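You operate a simulated robot arm through the tools that you are given. There is no shell and no other tool.

The job below is to be done with a simulated robot arm. You get a single attempt, and the scene is never put back.

## Task
At the blue bench shut the green lever, open the orange lever, hang the green padlock and the OPEN tag.
Fine: the padlock on the header peg, after the orange lever is open; the tag on the tag peg; leave the other levers, knob, wheels, tags and spares of the pipework alone.

It is judged by the outcome, as a careful person would: the job done as asked, and still so three seconds after it is handed in. It fails if anything else is knocked over, pushed out of place, dropped, spilled or broken.

## Robot
A 6-joint arm with a two-finger parallel gripper, fixed in place. Base frame: the origin is on the floor under the middle of its stand, x ahead of it, y to its left, z up. Readings come in mm, degrees, newtons and seconds.
It reaches about 852 mm from its shoulder. Its first joint turns from -115.0 to 115.0 degrees. Payload 3.43 kg.
Tool frame: the origin (TCP) lies between the finger pads and is the grasp point; the fingertips stand 34 mm ahead of it; z points along the fingers, y is the line along which they close. Largest opening 128 mm; finger width 24, thickness 12; the body of the gripper, 48 by 130 mm, starts 96 mm behind the TCP.
Orientation is that of the tool frame in the base frame, as a unit quaternion [w, x, y, z]. With the fingers straight down and closing along the base's y, the tool's x points along the base's -x, its y along +y and its z along -z.

## Interface
- The arm moves only by the tool send_rows. Its argument "steps" is a list of rows, each a list of 6 numbers: the shift along the tool's x, y, z in units of 40 mm (1.0 is 40 mm), then the turn, a rotation vector about the tool's x, y, z in units of 8 degrees (1.0 is 8 degrees). In form: [[tx, ty, tz, rx, ry, rz], ...]. A call has 1 to 20 rows; each row shifts and turns the commanded pose from where the row before left it, along the tool's axes as they then stand. "grip" is the closure, from 0 (fully open) to 1 (shut), set as the call begins (left out, the last holds). A call with a number of a shift or a turn outside -1 to 1 is refused whole. Rows are played at 5 a second. More than 50 mm and 8.6 degrees between two rows, or a gripper value outside its range, and nothing of the call is played. Where a pose cannot be reached the arm comes as near as it can. A force on the tool above 40 N (or 10 N above the force at the start of the call, whichever is more), or a blocked arm, ends the call early, and 0.2 s more pass. The fingers move at their own pace (about 153 mm/s each) and stop on an object; they squeeze with about 42 N. The grip force told is the motor's: it shows also when the fingers shut on nothing. Time passes only in rows, and 0.2 s behind the last, so rows that do not move let the fingers close. The reply holds the time, the measured pose of the TCP, the force on the tool along the base axes, the opening and the grip force, in the units named above and with some noise, with the torque about the TCP (base axes, N m) and any sound that the robot's microphone picked up.
- Cameras (640 x 400 px; columns grow to the right, rows downward): "scene" is fixed at [50.4, -649.4, 1869.6]; the picture's right is [0.93, -0.37, 0.00], its down [-0.36, -0.90, -0.26] and it looks along [0.10, 0.24, -0.97] (base axes); focal length 223 px, centre (320, 200). "wrist" rides on the gripper at [76, -11, -160] in the tool frame; the picture's right is [0.15, 0.99, 0.00], its down [-0.88, 0.13, -0.46] and it looks along [-0.45, 0.07, 0.89] (tool axes); focal length 234 px, centre (320, 200). There is no depth. A picture from a camera that has moved, and an enlarged one, comes with that camera's place and axes in the base frame and with its lens.
- snapshot(camera): a new picture of that camera. The clock stands still meanwhile.
- slide_trunk(by): slides the trunk up (or, below 0, down) by that many mm; the arm rides with it, the base frame stays. It gives what a move gives, with no picture.
- inspect(camera, box): a new picture of the part [left, top, right, bottom] of that camera's present view, enlarged. The clock stands still meanwhile.
- hand_in(): hands the job in; it is judged then, once.

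Places have to be worked out from the pictures, the camera data and where the tool is seen. Open the gripper and draw the arm clear of the work before you hand the job in, unless the task says otherwise.

The tools are called as a command line: name --pt "numbers of a row" for each row, then --argument value for the rest, lists and objects as JSON in quotes. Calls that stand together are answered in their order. send_rows: Moves the arm, as the interface text tells. Its arguments: {"type":"object","properties":{"steps":{"type":"array","items":{"type":"array","items":{"type":"number"}}},"grip":{"type":"number"}},"required":["steps"]} The other tools are called the same way: slide_trunk (by) moves the trunk up or down; snapshot (camera) takes a picture; inspect (camera, box) takes an enlarged picture of a part of a camera's view; hand_in () hands the job in.

At the start:

```text
t: 0.0
position: [122.3, -281.7, 1461.1]
tcp_rot: [0.0, 0.001, 1.0, 0.001]
force: [1.0, 0.7, 0.1]
wrist_torque: [0.02, 0.01, -0.03]
opening: 128.2
grip_force: 0.1
trunk travel left (down, up): [-940.0, 50.0]
```

scene: 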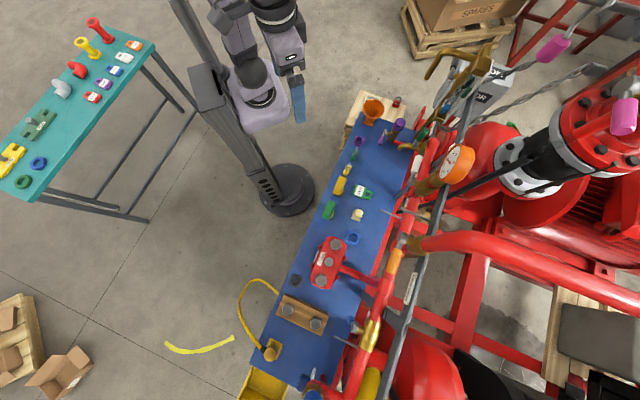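
wrist: 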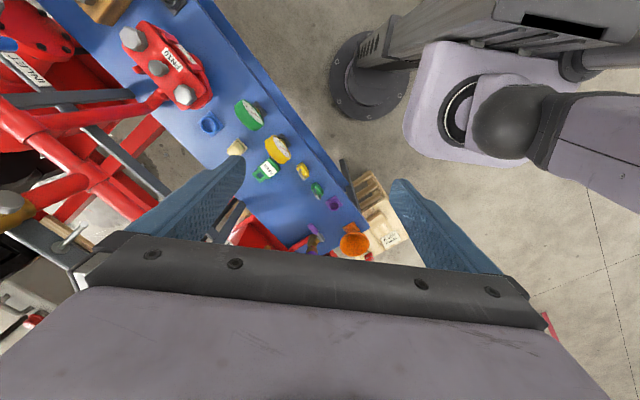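

The scene shows a blue bench next to red pipework with levers; I need a closer view to identify the levers, pegs, padlocks and tags. I take enlarged pictures first.

inspect --camera "scene" --box '[320, 80, 480, 180]'

inspect --camera "scene" --box '[300, 160, 460, 260]'

inspect --camera "scene" --box '[240, 240, 460, 400]'

inspect --camera "scene" --box '[400, 20, 560, 120]'

```text
4.00 times, centred on (400, 130) of scene
camera zoom: at [50.4, -649.4, 1869.6], right [0.93, -0.37, 0.0], down [-0.36, -0.9, -0.26], along [0.1, 0.24, -0.97], focal length 891 px, centre (0, 480)
```

zoom: 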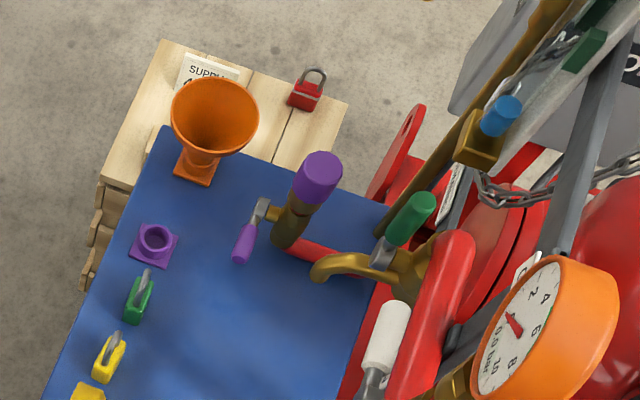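

```text
4.00 times, centred on (380, 210) of scene
camera zoom: at [50.4, -649.4, 1869.6], right [0.93, -0.37, 0.0], down [-0.36, -0.9, -0.26], along [0.1, 0.24, -0.97], focal length 891 px, centre (80, 160)
```

zoom: 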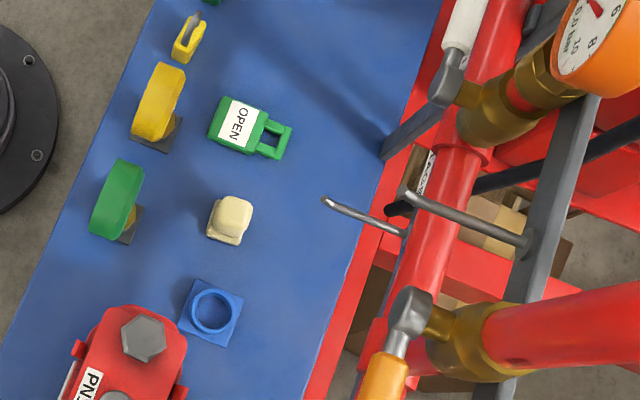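

```text
2.50 times, centred on (350, 320) of scene
camera zoom: at [50.4, -649.4, 1869.6], right [0.93, -0.37, 0.0], down [-0.36, -0.9, -0.26], along [0.1, 0.24, -0.97], focal length 557 px, centre (245, -100)
```

zoom: 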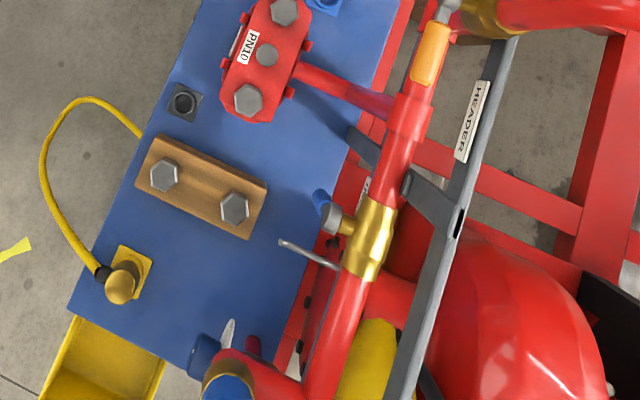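

```text
4.00 times, centred on (480, 70) of scene
camera zoom: at [50.4, -649.4, 1869.6], right [0.93, -0.37, 0.0], down [-0.36, -0.9, -0.26], along [0.1, 0.24, -0.97], focal length 891 px, centre (-320, 720)
```

zoom: 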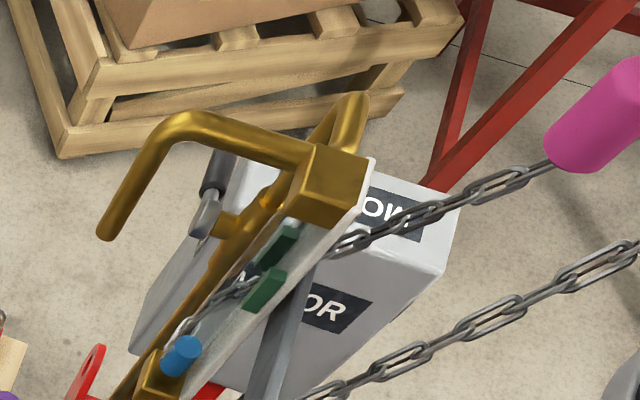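

The bench top triangulates to about z=845 with the OPEN tag near (350,-433), and the header pipework behind it. I'll enlarge the wrist view as well to see levers and pegs from the other side.

inspect --camera "wrist" --box '[0, 0, 240, 150]'

inspect --camera "wrist" --box '[200, 80, 424, 270]'

inspect --camera "scene" --box '[380, 110, 460, 160]'

inspect --camera "scene" --box '[370, 180, 450, 230]'

inspect --camera "scene" --box '[340, 220, 436, 280]'

```text
2.67 times, centred on (120, 75) of wrist
camera zoom: at [45.7, -293.3, 1618.9], right [-0.15, 0.99, 0.0], down [0.88, 0.13, 0.46], along [0.45, 0.07, -0.89], focal length 624 px, centre (853, 533)
```

zoom: 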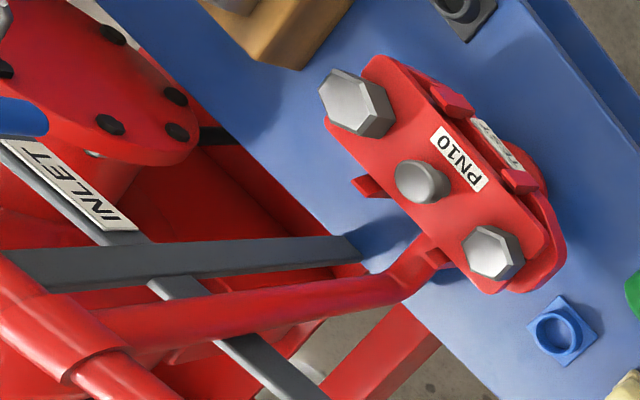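

```text
2.11 times, centred on (312, 175) of wrist
camera zoom: at [45.7, -293.3, 1618.9], right [-0.15, 0.99, 0.0], down [0.88, 0.13, 0.46], along [0.45, 0.07, -0.89], focal length 493 px, centre (337, 253)
```

zoom: 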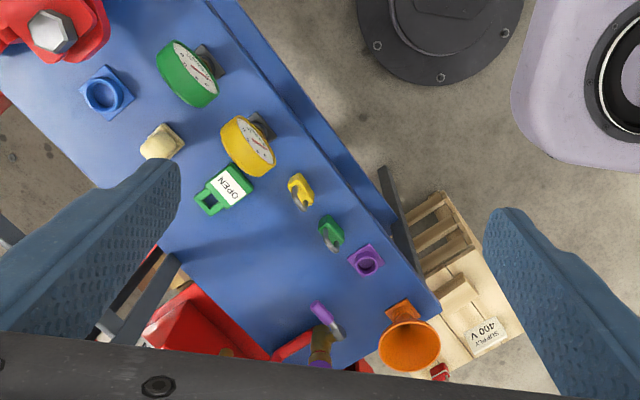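

```text
8.00 times, centred on (420, 135) of scene
camera zoom: at [50.4, -649.4, 1869.6], right [0.93, -0.37, 0.0], down [-0.36, -0.9, -0.26], along [0.1, 0.24, -0.97], focal length 1782 px, centre (-480, 720)
```

zoom: 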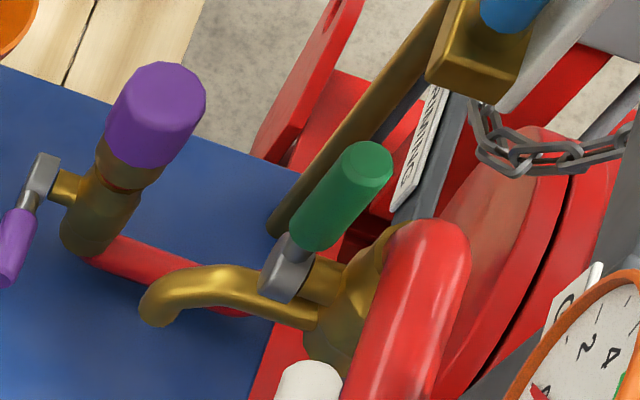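

```text
8.00 times, centred on (410, 205) of scene
camera zoom: at [50.4, -649.4, 1869.6], right [0.93, -0.37, 0.0], down [-0.36, -0.9, -0.26], along [0.1, 0.24, -0.97], focal length 1782 px, centre (-400, 160)
```

zoom: 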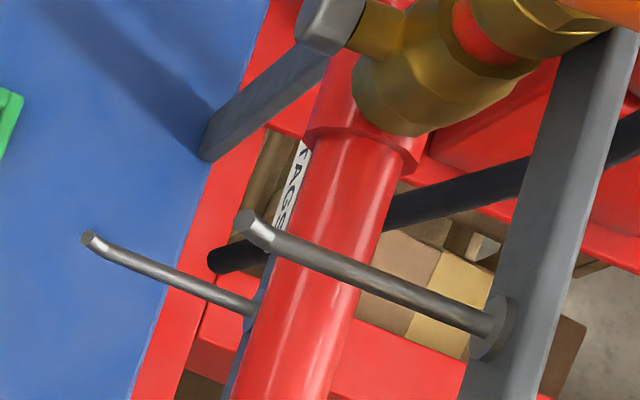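

```text
6.67 times, centred on (388, 250) of scene
camera zoom: at [50.4, -649.4, 1869.6], right [0.93, -0.37, 0.0], down [-0.36, -0.9, -0.26], along [0.1, 0.24, -0.97], focal length 1485 px, centre (-133, -133)
```

zoom: 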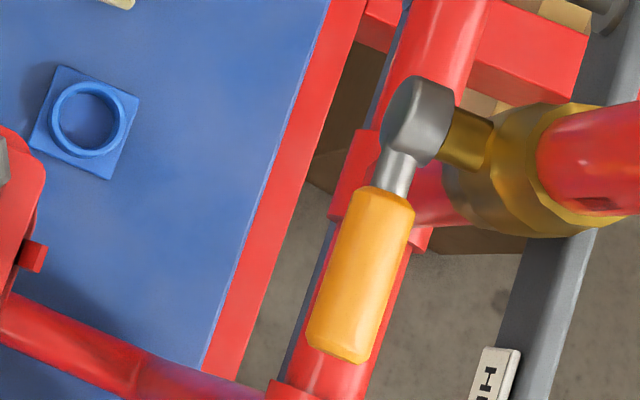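

Green lever appears to stand up and orange lever lies level; I need a frontal view of the pipework. I turn the tool toward the bench (azimuth about -45°) and pitch it forward to look.

send_rows --pt "0 0 0 0 0 0.94" --pt "0 0 0 0 0 0.94" --pt "0 0 0 0 0 0.94" --pt "0 0 0 0 0 0.94" --pt "0 0 0 0 0 0.94" --pt "0 0 0 0 0 0.94" --pt "0 0 0 0 -1 0" --pt "0 0 0 0 -1 0" --pt "0 0 0 0 -1 0" --pt "0 0 0 0 -1 0" --pt "0 0 0 0 0 0"

snapshot --camera "wrist"

snapshot --camera "scene"

```text
t: 2.4
position: [118.3, -307.0, 1472.2]
tcp_rot: [0.255, 0.369, 0.888, -0.105]
force: [-0.4, -0.3, -0.1]
wrist_torque: [-0.01, -0.01, -0.01]
opening: 128.0
grip_force: 0.2
out of reach, approached as far as the arm can: row 9, 10
trunk travel left (down, up): [-940.0, 50.0]
```

```text
taken
camera wrist: at [4.8, -210.4, 1567.3], right [0.61, 0.79, -0.07], down [0.45, -0.27, 0.85], along [0.65, -0.56, -0.52], focal length 234 px, centre (320, 200)
```

wrist: 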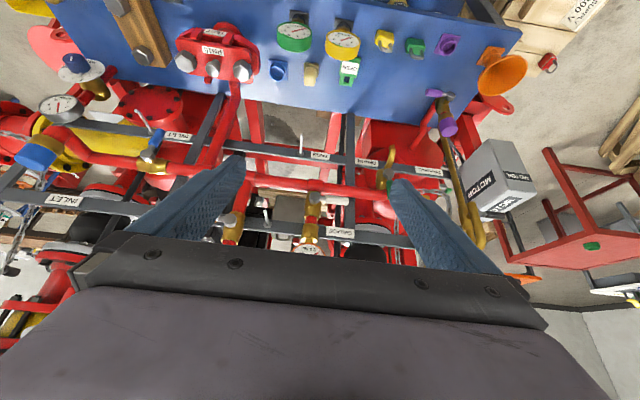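

```text
taken
```

scene: 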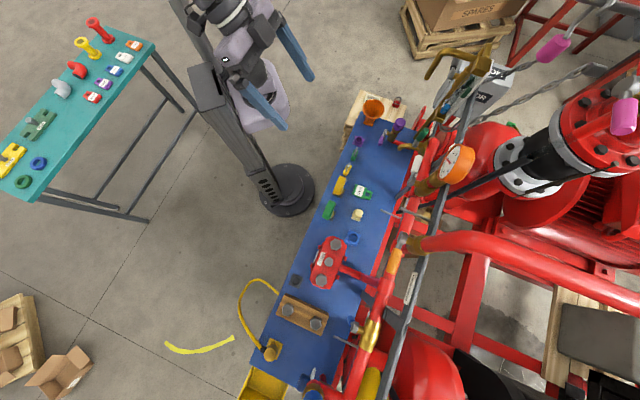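

The inverted frontal view shows the pipework with labels. I enlarge it to read labels, levers and pegs.

inspect --camera "wrist" --box '[220, 100, 420, 260]'

inspect --camera "wrist" --box '[40, 60, 240, 220]'

inspect --camera "wrist" --box '[360, 60, 520, 190]'

inspect --camera "wrist" --box '[260, 10, 460, 110]'

```text
2.50 times, centred on (320, 180) of wrist
camera zoom: at [4.8, -210.4, 1567.3], right [0.61, 0.79, -0.07], down [0.45, -0.27, 0.85], along [0.65, -0.56, -0.52], focal length 585 px, centre (320, 250)
```

zoom: 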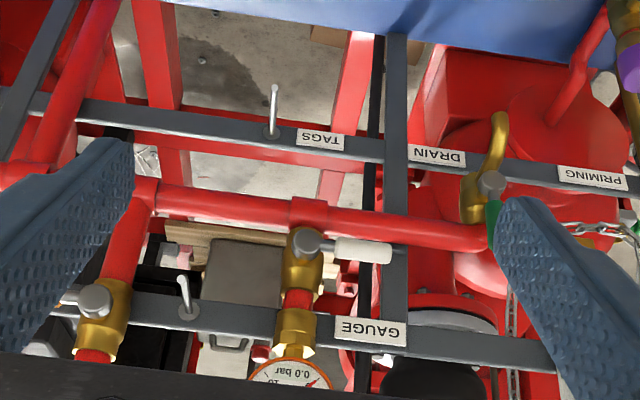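

```text
2.50 times, centred on (140, 140) of wrist
camera zoom: at [4.8, -210.4, 1567.3], right [0.61, 0.79, -0.07], down [0.45, -0.27, 0.85], along [0.65, -0.56, -0.52], focal length 585 px, centre (770, 350)
```

zoom: 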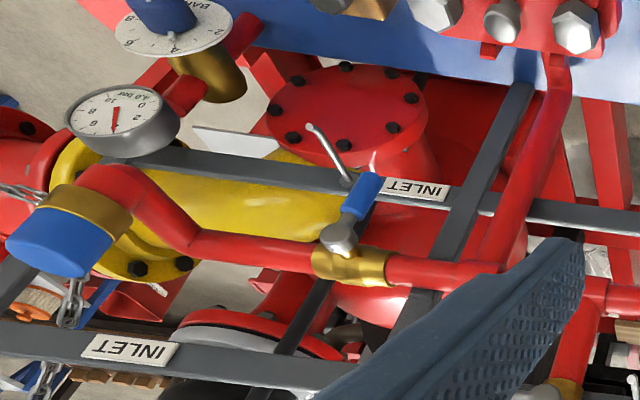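

```text
3.08 times, centred on (440, 125) of wrist
camera zoom: at [4.8, -210.4, 1567.3], right [0.61, 0.79, -0.07], down [0.45, -0.27, 0.85], along [0.65, -0.56, -0.52], focal length 720 px, centre (-49, 431)
```

zoom: 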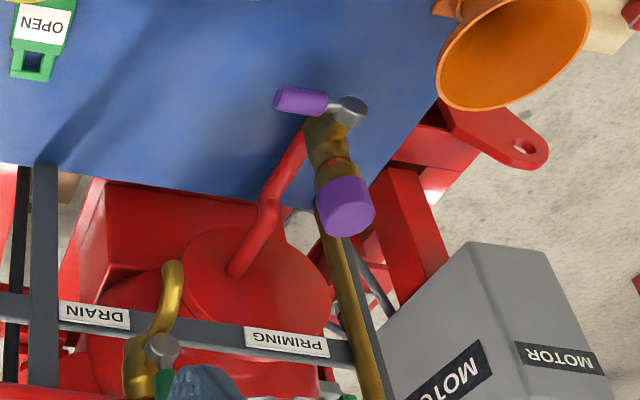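

```text
3.20 times, centred on (360, 60) of wrist
camera zoom: at [4.8, -210.4, 1567.3], right [0.61, 0.79, -0.07], down [0.45, -0.27, 0.85], along [0.65, -0.56, -0.52], focal length 749 px, centre (192, 648)
```

zoom: 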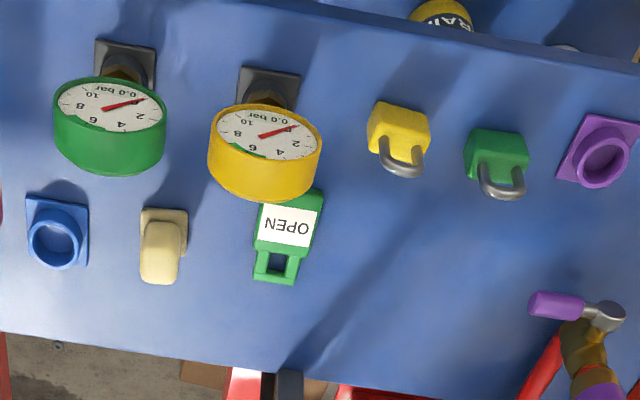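

Labels read TAGS (lower rail peg), DRAIN (green lever), GAUGE (white lever), INLET (blue); padlocks stand upright on the bench, the OPEN tag lies flat with its loop toward the pipework. I lower the trunk 350 mm to get a more frontal, closer look.

slide_trunk --by -350

snapshot --camera "wrist"

```text
t: 5.8
position: [117.8, -307.3, 1122.0]
tcp_rot: [0.254, 0.369, 0.888, -0.104]
force: [-0.3, 0.2, 0.1]
wrist_torque: [0.0, -0.06, -0.01]
opening: 127.9
grip_force: 0.1
trunk travel left (down, up): [-590.0, 400.0]
```

```text
taken
camera wrist: at [4.6, -211.0, 1217.4], right [0.61, 0.79, -0.07], down [0.45, -0.27, 0.85], along [0.65, -0.56, -0.52], focal length 234 px, centre (320, 200)
```

wrist: 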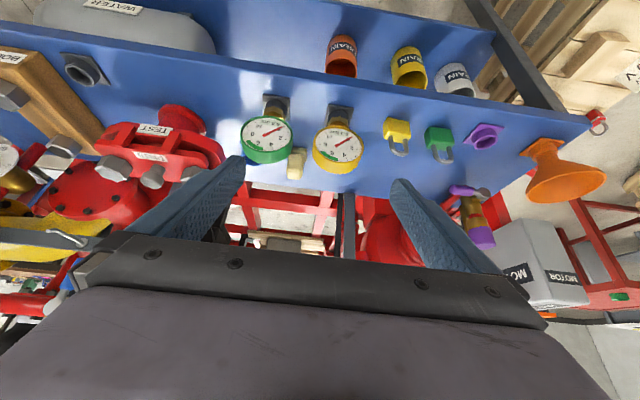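

The bench is clearly seen. I move 200 mm toward the bench and pitch up to about 72° so the wrist camera looks level at the rails.

send_rows --pt "-0.848 0 0.53 0 0 0" --pt "-0.848 0 0.53 0 0 0" --pt "-0.848 0 0.53 0 0 0" --pt "-0.848 0 0.53 0 0 0" --pt "0 0 0 0 -1 0" --pt "0 0 0 0 -1 0" --pt "0 0 0 0 -1 0" --pt "0 0 0 0 -1 0" --pt "0 0 0 0 -1 0"

snapshot --camera "wrist"

snapshot --camera "scene"

```text
t: 7.8
position: [230.2, -421.4, 1122.8]
tcp_rot: [0.543, 0.311, 0.747, -0.225]
force: [-0.5, -0.2, -0.6]
wrist_torque: [0.01, -0.03, 0.01]
opening: 127.9
grip_force: 0.1
trunk travel left (down, up): [-590.0, 400.0]
```

```text
taken
camera wrist: at [99.0, -305.3, 1099.0], right [0.67, 0.73, -0.14], down [-0.02, 0.2, 0.98], along [0.74, -0.65, 0.15], focal length 234 px, centre (320, 200)
```

wrist: 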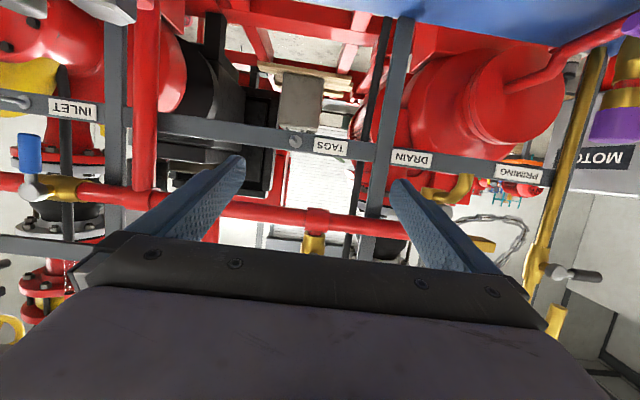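

```text
taken
```

scene: 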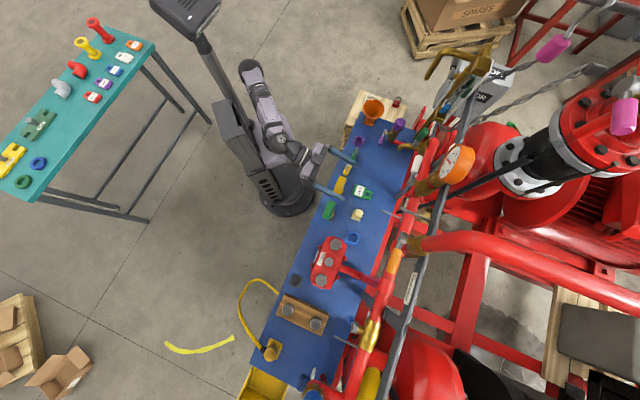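

The rails are at about z=1050 (TAGS) and ~1280 (upper). I raise the trunk 250 mm and pitch down ~20° so the levers and upper peg show above the gripper's silhouette.

slide_trunk --by 250

send_rows --pt "0 0 0 0 1 0" --pt "0 0 0 0 1 0" --pt "0 0 0 0 0.5 0"

snapshot --camera "wrist"

```text
t: 10.4
position: [231.8, -421.7, 1373.2]
tcp_rot: [0.543, 0.311, 0.747, -0.224]
force: [0.3, 0.5, 0.1]
wrist_torque: [0.01, 0.01, 0.01]
opening: 127.9
grip_force: 0.1
trunk travel left (down, up): [-840.0, 150.0]
```

```text
t: 11.2
position: [230.8, -420.7, 1373.3]
tcp_rot: [0.404, 0.346, 0.83, -0.167]
force: [-0.3, 0.1, -0.1]
wrist_torque: [0.01, -0.01, 0.0]
opening: 128.2
grip_force: 0.1
trunk travel left (down, up): [-840.0, 150.0]
```

```text
taken
camera wrist: at [100.8, -307.1, 1411.1], right [0.64, 0.76, -0.11], down [0.22, -0.04, 0.97], along [0.74, -0.65, -0.2], focal length 234 px, centre (320, 200)
```

wrist: 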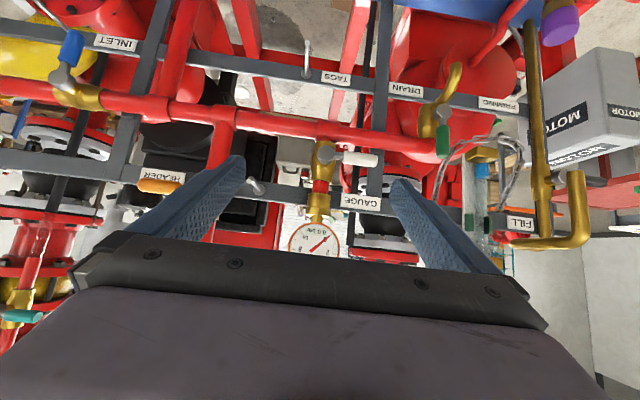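

Very informative: HEADER label sits on the upper rail beside the orange lever and a peg. I enlarge the relevant parts.

inspect --camera "wrist" --box '[120, 90, 280, 220]'

inspect --camera "wrist" --box '[260, 30, 460, 230]'

inspect --camera "wrist" --box '[390, 50, 530, 170]'

inspect --camera "wrist" --box '[0, 0, 160, 130]'

```text
3.08 times, centred on (200, 155) of wrist
camera zoom: at [100.8, -307.1, 1411.1], right [0.64, 0.76, -0.11], down [0.22, -0.04, 0.97], along [0.74, -0.65, -0.2], focal length 720 px, centre (689, 338)
```

zoom: 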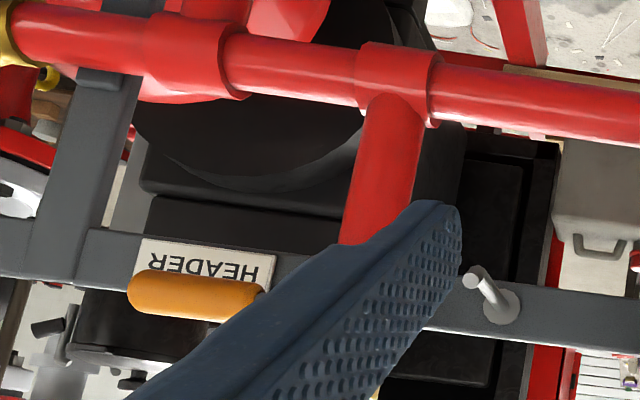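

```text
2.00 times, centred on (360, 130) of wrist
camera zoom: at [100.8, -307.1, 1411.1], right [0.64, 0.76, -0.11], down [0.22, -0.04, 0.97], along [0.74, -0.65, -0.2], focal length 468 px, centre (240, 340)
```

zoom: 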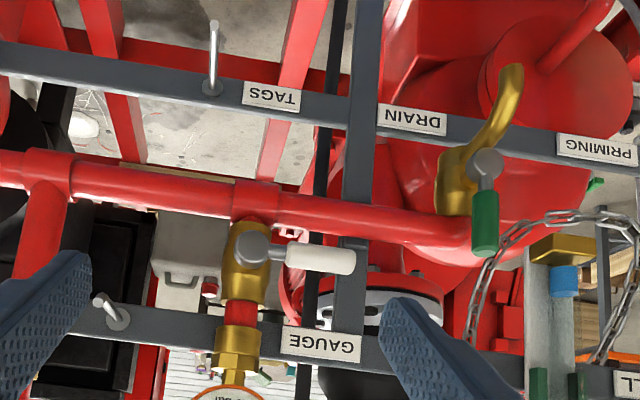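

```text
3.33 times, centred on (460, 110) of wrist
camera zoom: at [100.8, -307.1, 1411.1], right [0.64, 0.76, -0.11], down [0.22, -0.04, 0.97], along [0.74, -0.65, -0.2], focal length 781 px, centre (-147, 500)
```

zoom: 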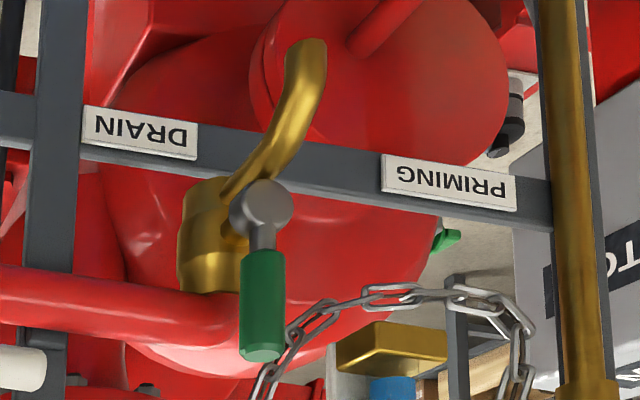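

```text
3.08 times, centred on (80, 65) of wrist
camera zoom: at [100.8, -307.1, 1411.1], right [0.64, 0.76, -0.11], down [0.22, -0.04, 0.97], along [0.74, -0.65, -0.2], focal length 720 px, centre (1058, 615)
```

zoom: 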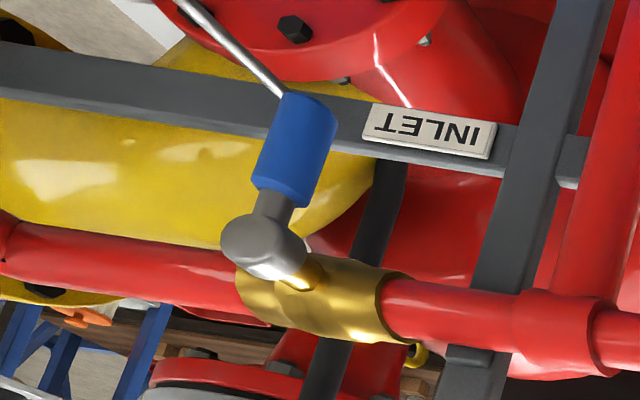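

Triangulation gives: header peg at u≈-228 (u=along bench), w≈631–710, z≈1325; TAGS peg z≈1077; green hub z≈1152 with handle upright (open); orange hub z≈1372 with handle level (shut). I zoom heavily on the hubs to look for stops that tell the turning direction.

inspect --camera "wrist" --box '[415, 85, 475, 165]'

inspect --camera "scene" --box '[400, 120, 432, 160]'

inspect --camera "scene" --box '[380, 222, 430, 262]'

inspect --camera "wrist" --box '[300, 130, 390, 190]'

```text
5.00 times, centred on (445, 125) of wrist
camera zoom: at [100.8, -307.1, 1411.1], right [0.64, 0.76, -0.11], down [0.22, -0.04, 0.97], along [0.74, -0.65, -0.2], focal length 1171 px, centre (-305, 575)
```

zoom: 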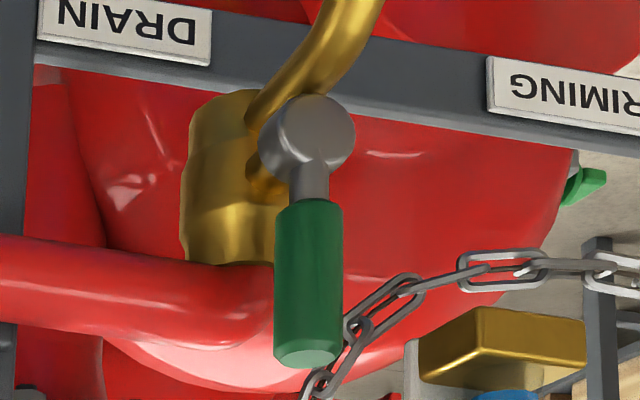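

```text
10.00 times, centred on (416, 140) of scene
camera zoom: at [50.4, -649.4, 1869.6], right [0.93, -0.37, 0.0], down [-0.36, -0.9, -0.26], along [0.1, 0.24, -0.97], focal length 2228 px, centre (-640, 800)
```

zoom: 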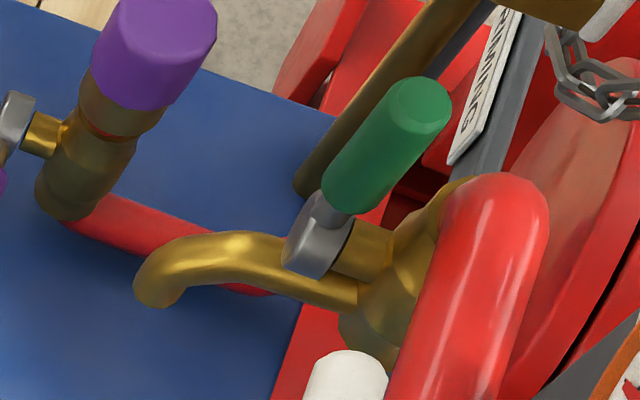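

```text
10.00 times, centred on (405, 242) of scene
camera zoom: at [50.4, -649.4, 1869.6], right [0.93, -0.37, 0.0], down [-0.36, -0.9, -0.26], along [0.1, 0.24, -0.97], focal length 2228 px, centre (-530, -220)
```

zoom: 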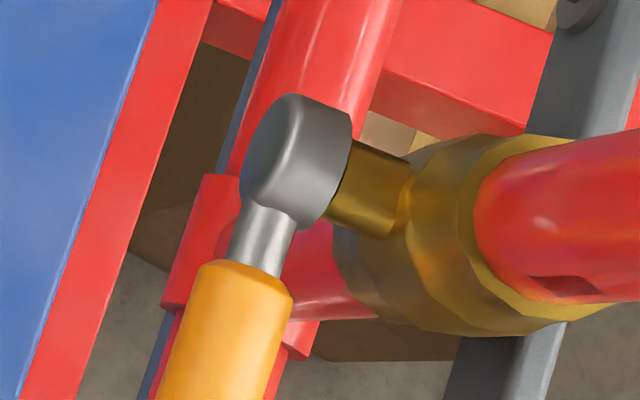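

```text
6.67 times, centred on (345, 160) of wrist
camera zoom: at [100.8, -307.1, 1411.1], right [0.64, 0.76, -0.11], down [0.22, -0.04, 0.97], along [0.74, -0.65, -0.2], focal length 1561 px, centre (153, 467)
```

zoom: 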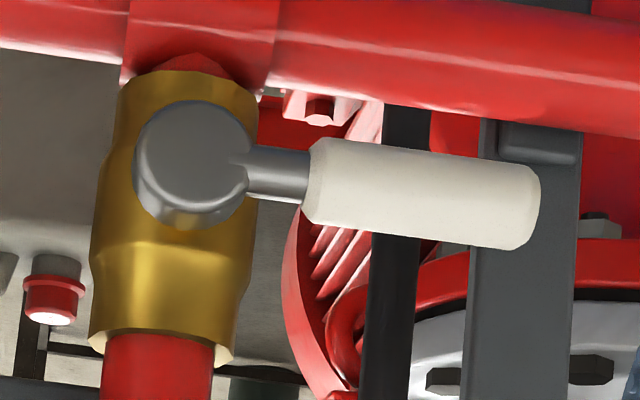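

No visible stops, so direction will be found by gentle pushing. I close the gripper, lower the trunk 170 mm, and bring the tool to the −u side of the green handle at standoff, fingers level.

slide_trunk --by -170

send_rows --pt "0 0.89 0 0 0 0" --pt "0 0.89 0 0 0 0" --pt "0 0.89 0 0 0 0" --pt "0 0.89 0 0 0 0" --pt "0 0.89 0 0 0 0" --pt "0 0 0 0 -0.952 0" --pt "0 0 0 0 -0.952 0" --pt "0 0 0 0 -0.952 0" --pt "0 0 0 0 -0.952 0" --pt "0 0 0 0 -0.952 0" --pt "0 0 0 0 0 0" --grip 1

snapshot --camera "wrist"

snapshot --camera "scene"

```text
t: 13.1
position: [230.4, -420.5, 1202.8]
tcp_rot: [0.404, 0.346, 0.83, -0.167]
force: [0.5, 0.2, 0.6]
wrist_torque: [-0.01, -0.02, 0.01]
opening: 128.1
grip_force: 0.0
trunk travel left (down, up): [-670.0, 320.0]
```

```text
t: 15.5
position: [407.8, -351.7, 1213.1]
tcp_rot: [0.654, 0.272, 0.652, -0.27]
force: [-0.8, -0.6, 0.2]
wrist_torque: [0.0, 0.02, -0.01]
opening: 0.0
grip_force: 33.0
out of reach, approached as far as the arm can: row 3, 4, 6, 7, 8, 9
trunk travel left (down, up): [-670.0, 320.0]
```

```text
taken
camera wrist: at [287.4, -246.2, 1137.5], right [0.7, 0.7, -0.14], down [-0.23, 0.41, 0.88], along [0.67, -0.58, 0.45], focal length 234 px, centre (320, 200)
```

wrist: 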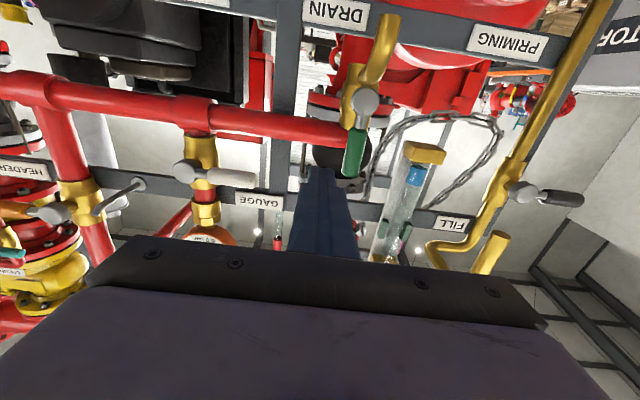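

```text
taken
```

scene: 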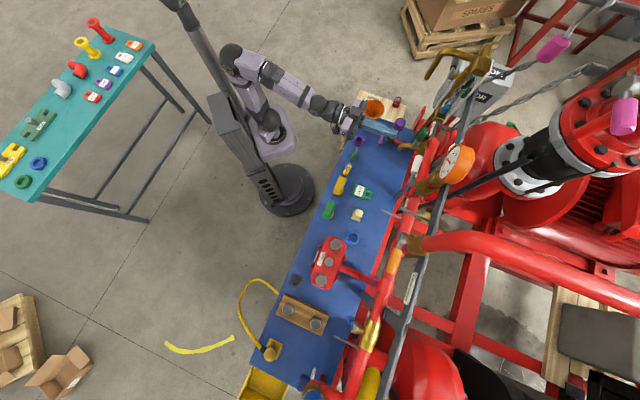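

The tool is level at u≈40, w≈537, z≈1213, next to the green handle (u≈80, w≈648, top z≈1235). I advance 81 mm so the closed tips sit beside the handle but stop short of the header pipe.

send_rows --pt "0 0 0.5 0 0 0" --pt "0 0 0.5 0 0 0" --pt "0 0 0.5 0 0 0" --pt "0 0 0.5 0 0 0"

inspect --camera "scene" --box '[380, 110, 444, 160]'

inspect --camera "wrist" --box '[260, 60, 460, 260]'

```text
t: 16.5
position: [464.3, -408.7, 1214.8]
tcp_rot: [0.653, 0.272, 0.653, -0.27]
force: [0.1, 0.0, 0.0]
wrist_torque: [0.01, 0.01, 0.01]
opening: 0.0
grip_force: 32.7
trunk travel left (down, up): [-670.0, 320.0]
```

```text
8.00 times, centred on (412, 135) of scene
camera zoom: at [50.4, -649.4, 1869.6], right [0.93, -0.37, 0.0], down [-0.36, -0.9, -0.26], along [0.1, 0.24, -0.97], focal length 1782 px, centre (-416, 720)
```

zoom: 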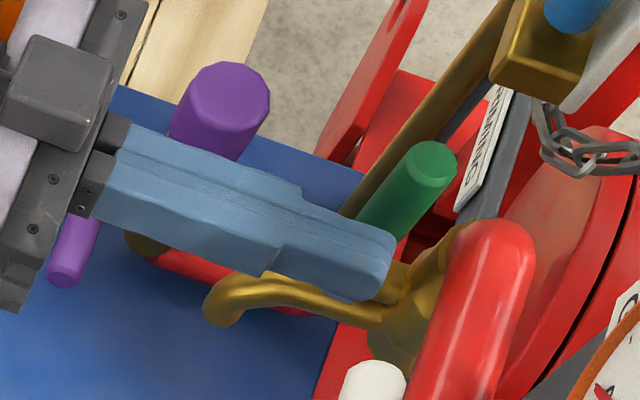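

```text
2.00 times, centred on (360, 160) of wrist
camera zoom: at [344.0, -304.1, 1138.4], right [0.7, 0.7, -0.14], down [-0.23, 0.41, 0.88], along [0.67, -0.58, 0.45], focal length 468 px, centre (240, 280)
```

zoom: 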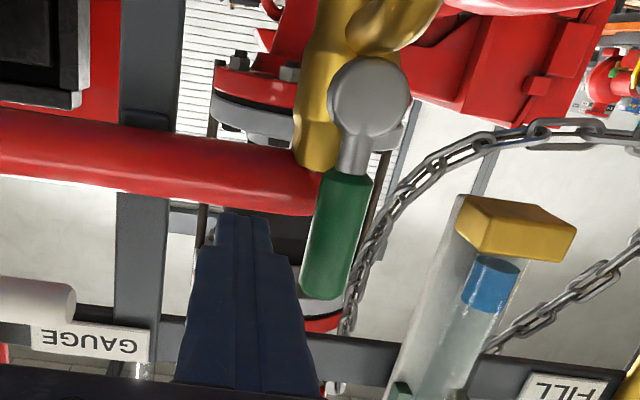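

Tips are beside the handle with ~17 mm gap. I test a gentle push of 30 mm toward +u and watch force.

send_rows --pt "0 0.25 0 0 0 0" --pt "0 0.2 0 0 0 0" --pt "0 0.15 0 0 0 0" --pt "0 0.15 0 0 0 0"

inspect --camera "wrist" --box '[260, 60, 460, 260]'

```text
t: 17.5
position: [486.3, -386.5, 1216.4]
tcp_rot: [0.653, 0.273, 0.652, -0.271]
force: [-0.9, 0.0, 0.7]
wrist_torque: [-0.04, 0.0, -0.06]
opening: 0.1
grip_force: 32.5
trunk travel left (down, up): [-670.0, 320.0]
```

```text
2.00 times, centred on (360, 160) of wrist
camera zoom: at [365.7, -282.2, 1139.1], right [0.7, 0.7, -0.14], down [-0.23, 0.41, 0.88], along [0.67, -0.58, 0.45], focal length 468 px, centre (240, 280)
```

zoom: 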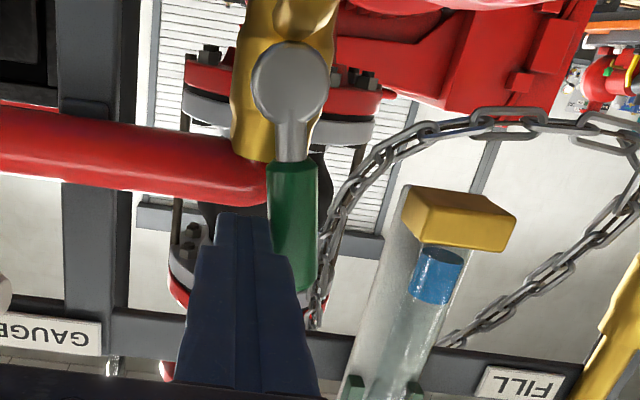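

The handle swung ~12° toward +u with almost no force, so that direction is free. I follow the arc further to about 70°.

send_rows --pt "0.04 0.3 0 0 0 0" --pt "0.07 0.405 0 0 0 0" --pt "0.17 0.37 0 0 0 0" --pt "0.265 0.315 0 0 0 0"

inspect --camera "wrist" --box '[220, 40, 420, 240]'

inspect --camera "scene" --box '[380, 110, 444, 160]'

```text
t: 18.5
position: [527.5, -348.5, 1192.0]
tcp_rot: [0.653, 0.272, 0.653, -0.271]
force: [-0.4, 0.0, -1.0]
wrist_torque: [-0.01, -0.03, -0.01]
opening: 0.1
grip_force: 33.2
trunk travel left (down, up): [-670.0, 320.0]
```

```text
2.00 times, centred on (320, 140) of wrist
camera zoom: at [406.3, -242.8, 1116.0], right [0.7, 0.7, -0.14], down [-0.23, 0.41, 0.88], along [0.68, -0.58, 0.45], focal length 468 px, centre (320, 320)
```

zoom: 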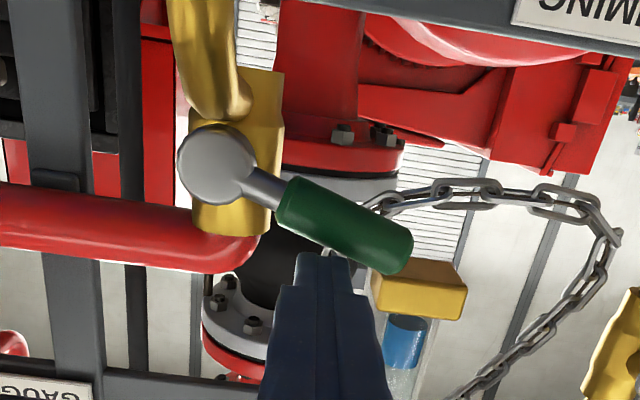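

```text
8.00 times, centred on (412, 135) of scene
camera zoom: at [50.4, -649.4, 1869.6], right [0.93, -0.37, 0.0], down [-0.36, -0.9, -0.26], along [0.1, 0.24, -0.97], focal length 1782 px, centre (-416, 720)
```

zoom: 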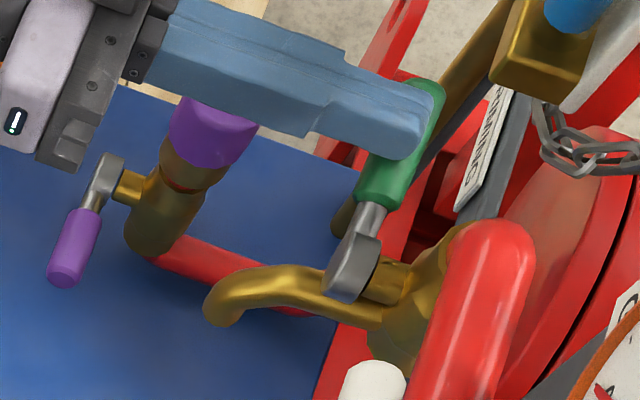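

The lever has swung to roughly 65–70°, freely. I continue down the arc past level in small steps until a stop is felt.

send_rows --pt "0.16 0.14 0 0 0 0" --pt "0.2 0.12 0 0 0 0" --pt "0.12 0.04 0 0 0 0" --pt "0.1 0 0 0 0 0"

inspect --camera "wrist" --box '[220, 40, 420, 240]'

```text
t: 19.5
position: [533.2, -339.2, 1174.3]
tcp_rot: [0.656, 0.272, 0.649, -0.272]
force: [3.7, -1.7, 11.8]
wrist_torque: [-0.29, -0.3, 0.1]
opening: 0.2
grip_force: 33.4
trunk travel left (down, up): [-670.0, 320.0]
```

```text
2.00 times, centred on (320, 140) of wrist
camera zoom: at [413.5, -234.1, 1096.2], right [0.7, 0.7, -0.14], down [-0.24, 0.42, 0.88], along [0.67, -0.58, 0.46], focal length 468 px, centre (320, 320)
```

zoom: 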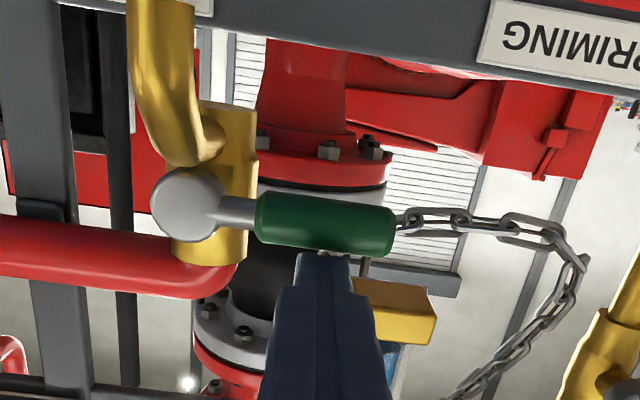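

A firm stop is reached (12 N) with the green handle level: shut. I lift off and back away.

send_rows --pt "-0.35 0 0 0 0 0" --pt "-0.35 0 0 0 0 0" --pt "0 0 -1 0 0 0" --pt "0 0 -1 0 0 0" --pt "0 0 0 0 0 0"

inspect --camera "wrist" --box '[220, 40, 420, 240]'

snapshot --camera "scene"

```text
t: 20.7
position: [478.1, -280.9, 1196.2]
tcp_rot: [0.653, 0.273, 0.653, -0.27]
force: [0.3, 0.4, 0.9]
wrist_torque: [-0.01, 0.0, 0.03]
opening: 0.0
grip_force: 32.3
trunk travel left (down, up): [-670.0, 320.0]
```

```text
2.00 times, centred on (320, 140) of wrist
camera zoom: at [356.6, -176.5, 1119.9], right [0.7, 0.7, -0.14], down [-0.23, 0.41, 0.88], along [0.67, -0.58, 0.45], focal length 468 px, centre (320, 320)
```

zoom: 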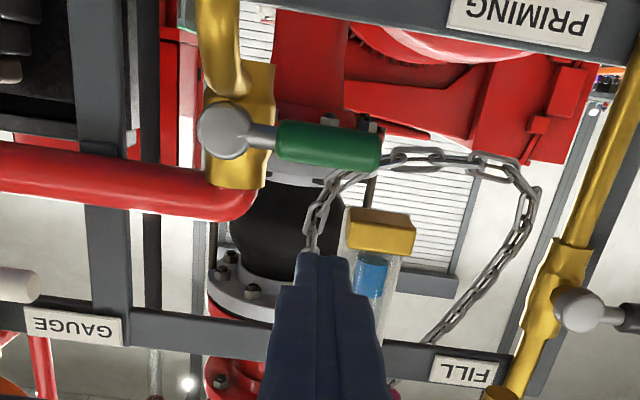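

```text
taken
```

scene: 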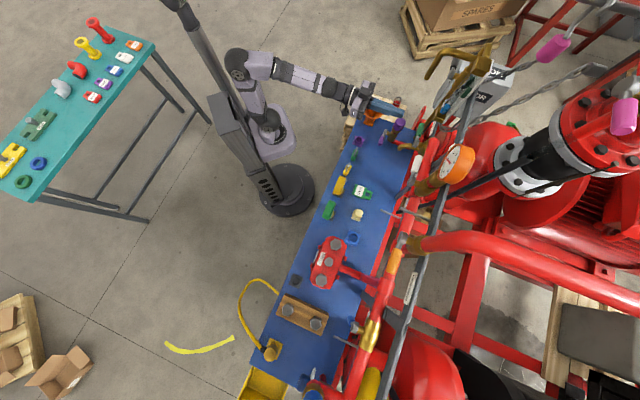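

Green stays level. Since green went up→+u to shut, orange (pointing −u, shut) likely opens downward. I raise the trunk 230 mm and travel toward −u at w≈560 to a spot above the orange handle.

slide_trunk --by 230

send_rows --pt "0 0 0.5 0 0 0" --pt "0 -1 0 0 0 0" --pt "0 -1 0 0 0 0" --pt "0 -1 0 0 0 0" --pt "0 -1 0 0 0 0" --pt "0 -1 0 0 0 0" --pt "0 -1 0 0 0 0"

```text
t: 23.1
position: [477.5, -282.5, 1426.4]
tcp_rot: [0.653, 0.272, 0.653, -0.27]
force: [1.0, -0.2, 0.3]
wrist_torque: [-0.01, 0.02, 0.0]
opening: 0.0
grip_force: 33.5
trunk travel left (down, up): [-900.0, 90.0]
```

```text
t: 24.7
position: [319.7, -467.6, 1423.6]
tcp_rot: [0.653, 0.274, 0.652, -0.27]
force: [0.5, -0.3, -0.4]
wrist_torque: [-0.02, -0.03, 0.03]
opening: 0.2
grip_force: 32.7
trunk travel left (down, up): [-900.0, 90.0]
```

Travel is fine (u≈-105, w≈557). I continue to u≈-345 and take a picture of the orange lever.

send_rows --pt "0 -1 0 0 0 0" --pt "0 -1 0 0 0 0" --pt "0 -1 0 0 0 0" --pt "0 -1 0 0 0 0" --pt "0 -1 0 0 0 0" --pt "0 -1 0 0 0 0" --pt "0 0 0 0 0 0"

snapshot --camera "wrist"

inspect --camera "scene" --box '[350, 220, 430, 280]'

```text
t: 26.3
position: [152.9, -635.4, 1424.0]
tcp_rot: [0.654, 0.271, 0.653, -0.27]
force: [-0.1, 0.2, 0.6]
wrist_torque: [0.04, 0.02, -0.06]
opening: 0.0
grip_force: 33.1
trunk travel left (down, up): [-900.0, 90.0]
```

```text
taken
camera wrist: at [32.3, -530.9, 1347.5], right [0.7, 0.7, -0.14], down [-0.23, 0.41, 0.88], along [0.67, -0.58, 0.45], focal length 234 px, centre (320, 200)
```

wrist: 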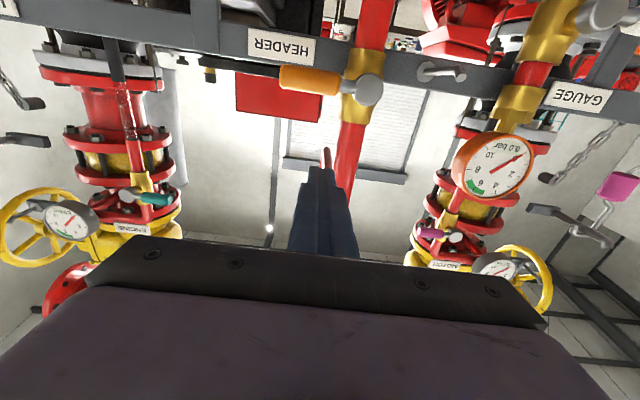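

```text
6.67 times, centred on (390, 250) of scene
camera zoom: at [50.4, -649.4, 1869.6], right [0.93, -0.37, 0.0], down [-0.36, -0.9, -0.26], along [0.1, 0.24, -0.97], focal length 1485 px, centre (-147, -133)
```

zoom: 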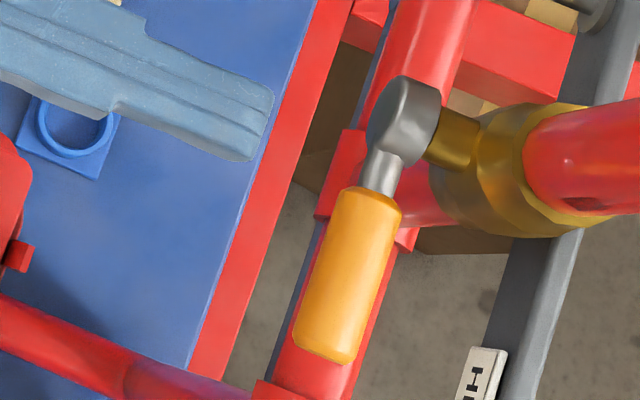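

This level view puts the orange hub at u≈-305, w≈650, z≈1349 with the handle end at u≈-388. I move over the handle, advance to w≈618, and lower to near contact.

send_rows --pt "0.4 -0.55 0 0 0 0" --pt "0.4 0 0 0 0 0" --pt "0 0 0.5 0 0 0" --pt "0 0 0.5 0 0 0" --pt "0 0 0.5 0 0 0"

snapshot --camera "wrist"

inspect --camera "scene" --box '[350, 220, 430, 280]'

```text
t: 27.5
position: [179.7, -692.7, 1390.7]
tcp_rot: [0.653, 0.272, 0.653, -0.27]
force: [-0.1, 0.1, 0.2]
wrist_torque: [-0.03, 0.0, 0.02]
opening: 0.2
grip_force: 32.7
trunk travel left (down, up): [-900.0, 90.0]
```

```text
taken
camera wrist: at [58.5, -588.0, 1315.3], right [0.7, 0.7, -0.14], down [-0.23, 0.41, 0.88], along [0.67, -0.58, 0.45], focal length 234 px, centre (320, 200)
```

wrist: 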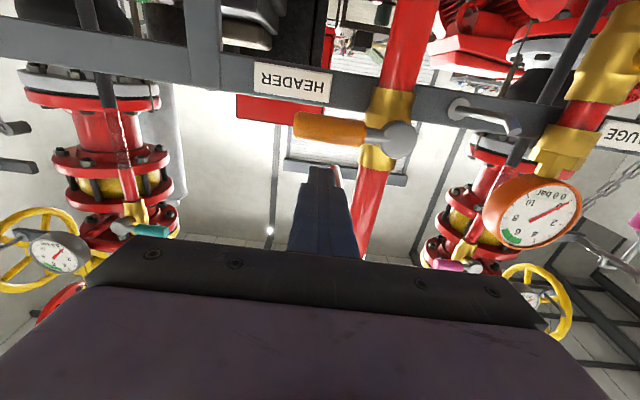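

```text
6.67 times, centred on (390, 250) of scene
camera zoom: at [50.4, -649.4, 1869.6], right [0.93, -0.37, 0.0], down [-0.36, -0.9, -0.26], along [0.1, 0.24, -0.97], focal length 1485 px, centre (-147, -133)
```

zoom: 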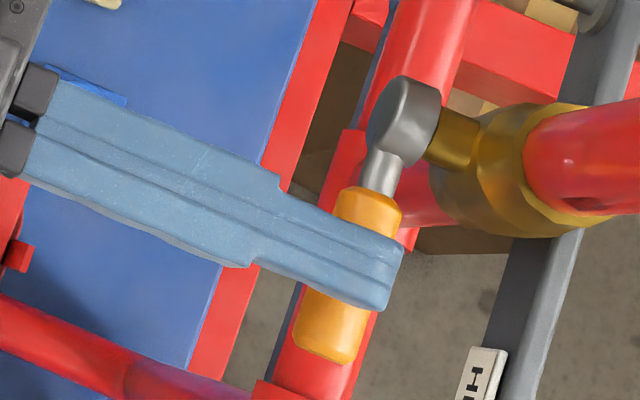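

The tips are over the middle of the orange handle. I test a gentle downward push of about 26 mm.

send_rows --pt "0.25 0 0 0 0 0" --pt "0.2 0 0 0 0 0" --pt "0.1 0 0 0 0 0" --pt "0.1 0 0 0 0 0"

inspect --camera "wrist" --box '[220, 40, 460, 200]'

```text
t: 28.5
position: [177.8, -690.0, 1371.9]
tcp_rot: [0.655, 0.271, 0.65, -0.273]
force: [0.5, -3.2, 12.1]
wrist_torque: [-0.3, -0.26, -0.08]
opening: 0.3
grip_force: 32.7
trunk travel left (down, up): [-900.0, 90.0]
```

```text
2.50 times, centred on (340, 120) of wrist
camera zoom: at [57.4, -586.3, 1294.2], right [0.7, 0.7, -0.15], down [-0.23, 0.42, 0.88], along [0.67, -0.58, 0.46], focal length 585 px, centre (270, 400)
```

zoom: 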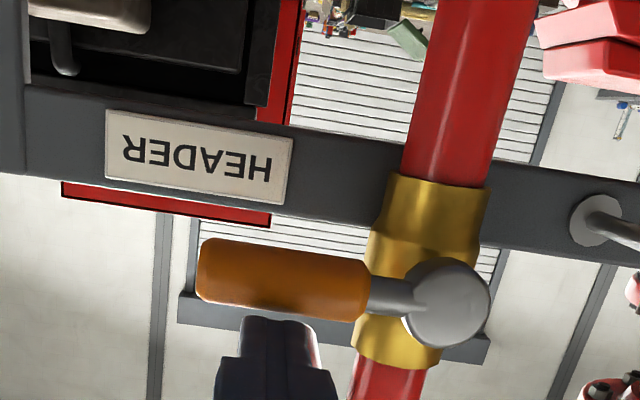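

Immediate 12 N resistance with no motion: that is the stop, so orange opens upward. I back off, go below the handle and test upward.

send_rows --pt "-0.4 0 0 0 0 0" --pt "-0.3 0 0 0 0 0" --pt "0 0 -0.8 0 0 0" --pt "0 0 -0.75 0 0 0" --pt "0.9 0 0 0 0 0" --pt "0.9 0 0 0 0 0" --pt "0.35 0 0 0 0 0" --pt "0 0 0 0 0 0"

inspect --camera "wrist" --box '[220, 40, 460, 200]'

```text
t: 30.3
position: [135.0, -648.0, 1310.8]
tcp_rot: [0.653, 0.272, 0.653, -0.27]
force: [0.2, 0.1, 0.2]
wrist_torque: [0.03, -0.02, 0.0]
opening: 0.0
grip_force: 33.3
trunk travel left (down, up): [-900.0, 90.0]
```

```text
2.50 times, centred on (340, 120) of wrist
camera zoom: at [14.3, -542.7, 1233.6], right [0.7, 0.7, -0.14], down [-0.23, 0.41, 0.88], along [0.67, -0.58, 0.45], focal length 585 px, centre (270, 400)
```

zoom: 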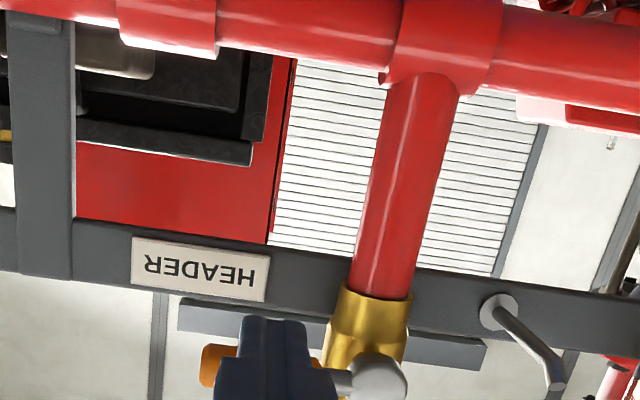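

At u≈-363, z≈1311 below the handle. I advance 63 mm and push gently upward ~24 mm.

send_rows --pt "0 0 0.8 0 0 0" --pt "0 0 0.78 0 0 0" --pt "-0.2 0 0 0 0 0" --pt "-0.2 0 0 0 0 0" --pt "-0.2 0 0 0 0 0"

inspect --camera "wrist" --box '[220, 100, 460, 260]'

inspect --camera "scene" --box '[350, 220, 430, 280]'

```text
t: 31.5
position: [177.6, -693.7, 1333.2]
tcp_rot: [0.654, 0.272, 0.653, -0.269]
force: [-0.5, -1.2, -1.1]
wrist_torque: [0.05, 0.02, -0.01]
opening: 0.0
grip_force: 32.9
trunk travel left (down, up): [-900.0, 90.0]
```

```text
2.50 times, centred on (340, 180) of wrist
camera zoom: at [58.6, -588.3, 1257.0], right [0.7, 0.7, -0.14], down [-0.23, 0.41, 0.88], along [0.67, -0.58, 0.45], focal length 585 px, centre (270, 250)
```

zoom: 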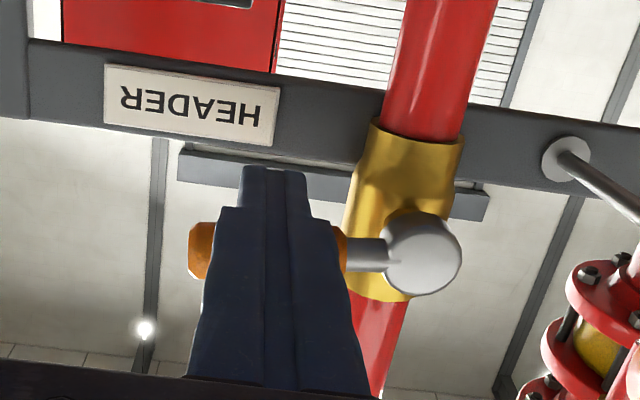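

```text
6.67 times, centred on (390, 250) of scene
camera zoom: at [50.4, -649.4, 1869.6], right [0.93, -0.37, 0.0], down [-0.36, -0.9, -0.26], along [0.1, 0.24, -0.97], focal length 1485 px, centre (-147, -133)
```

zoom: 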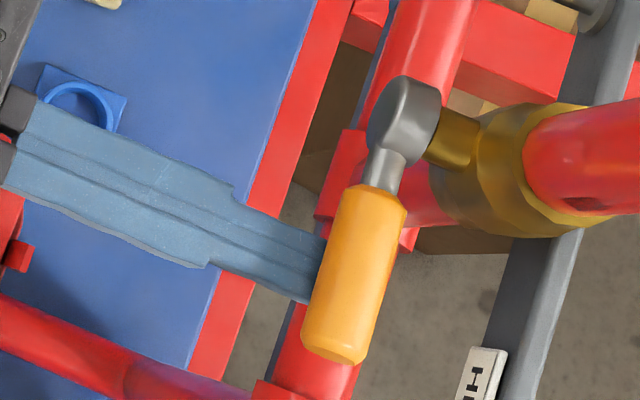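

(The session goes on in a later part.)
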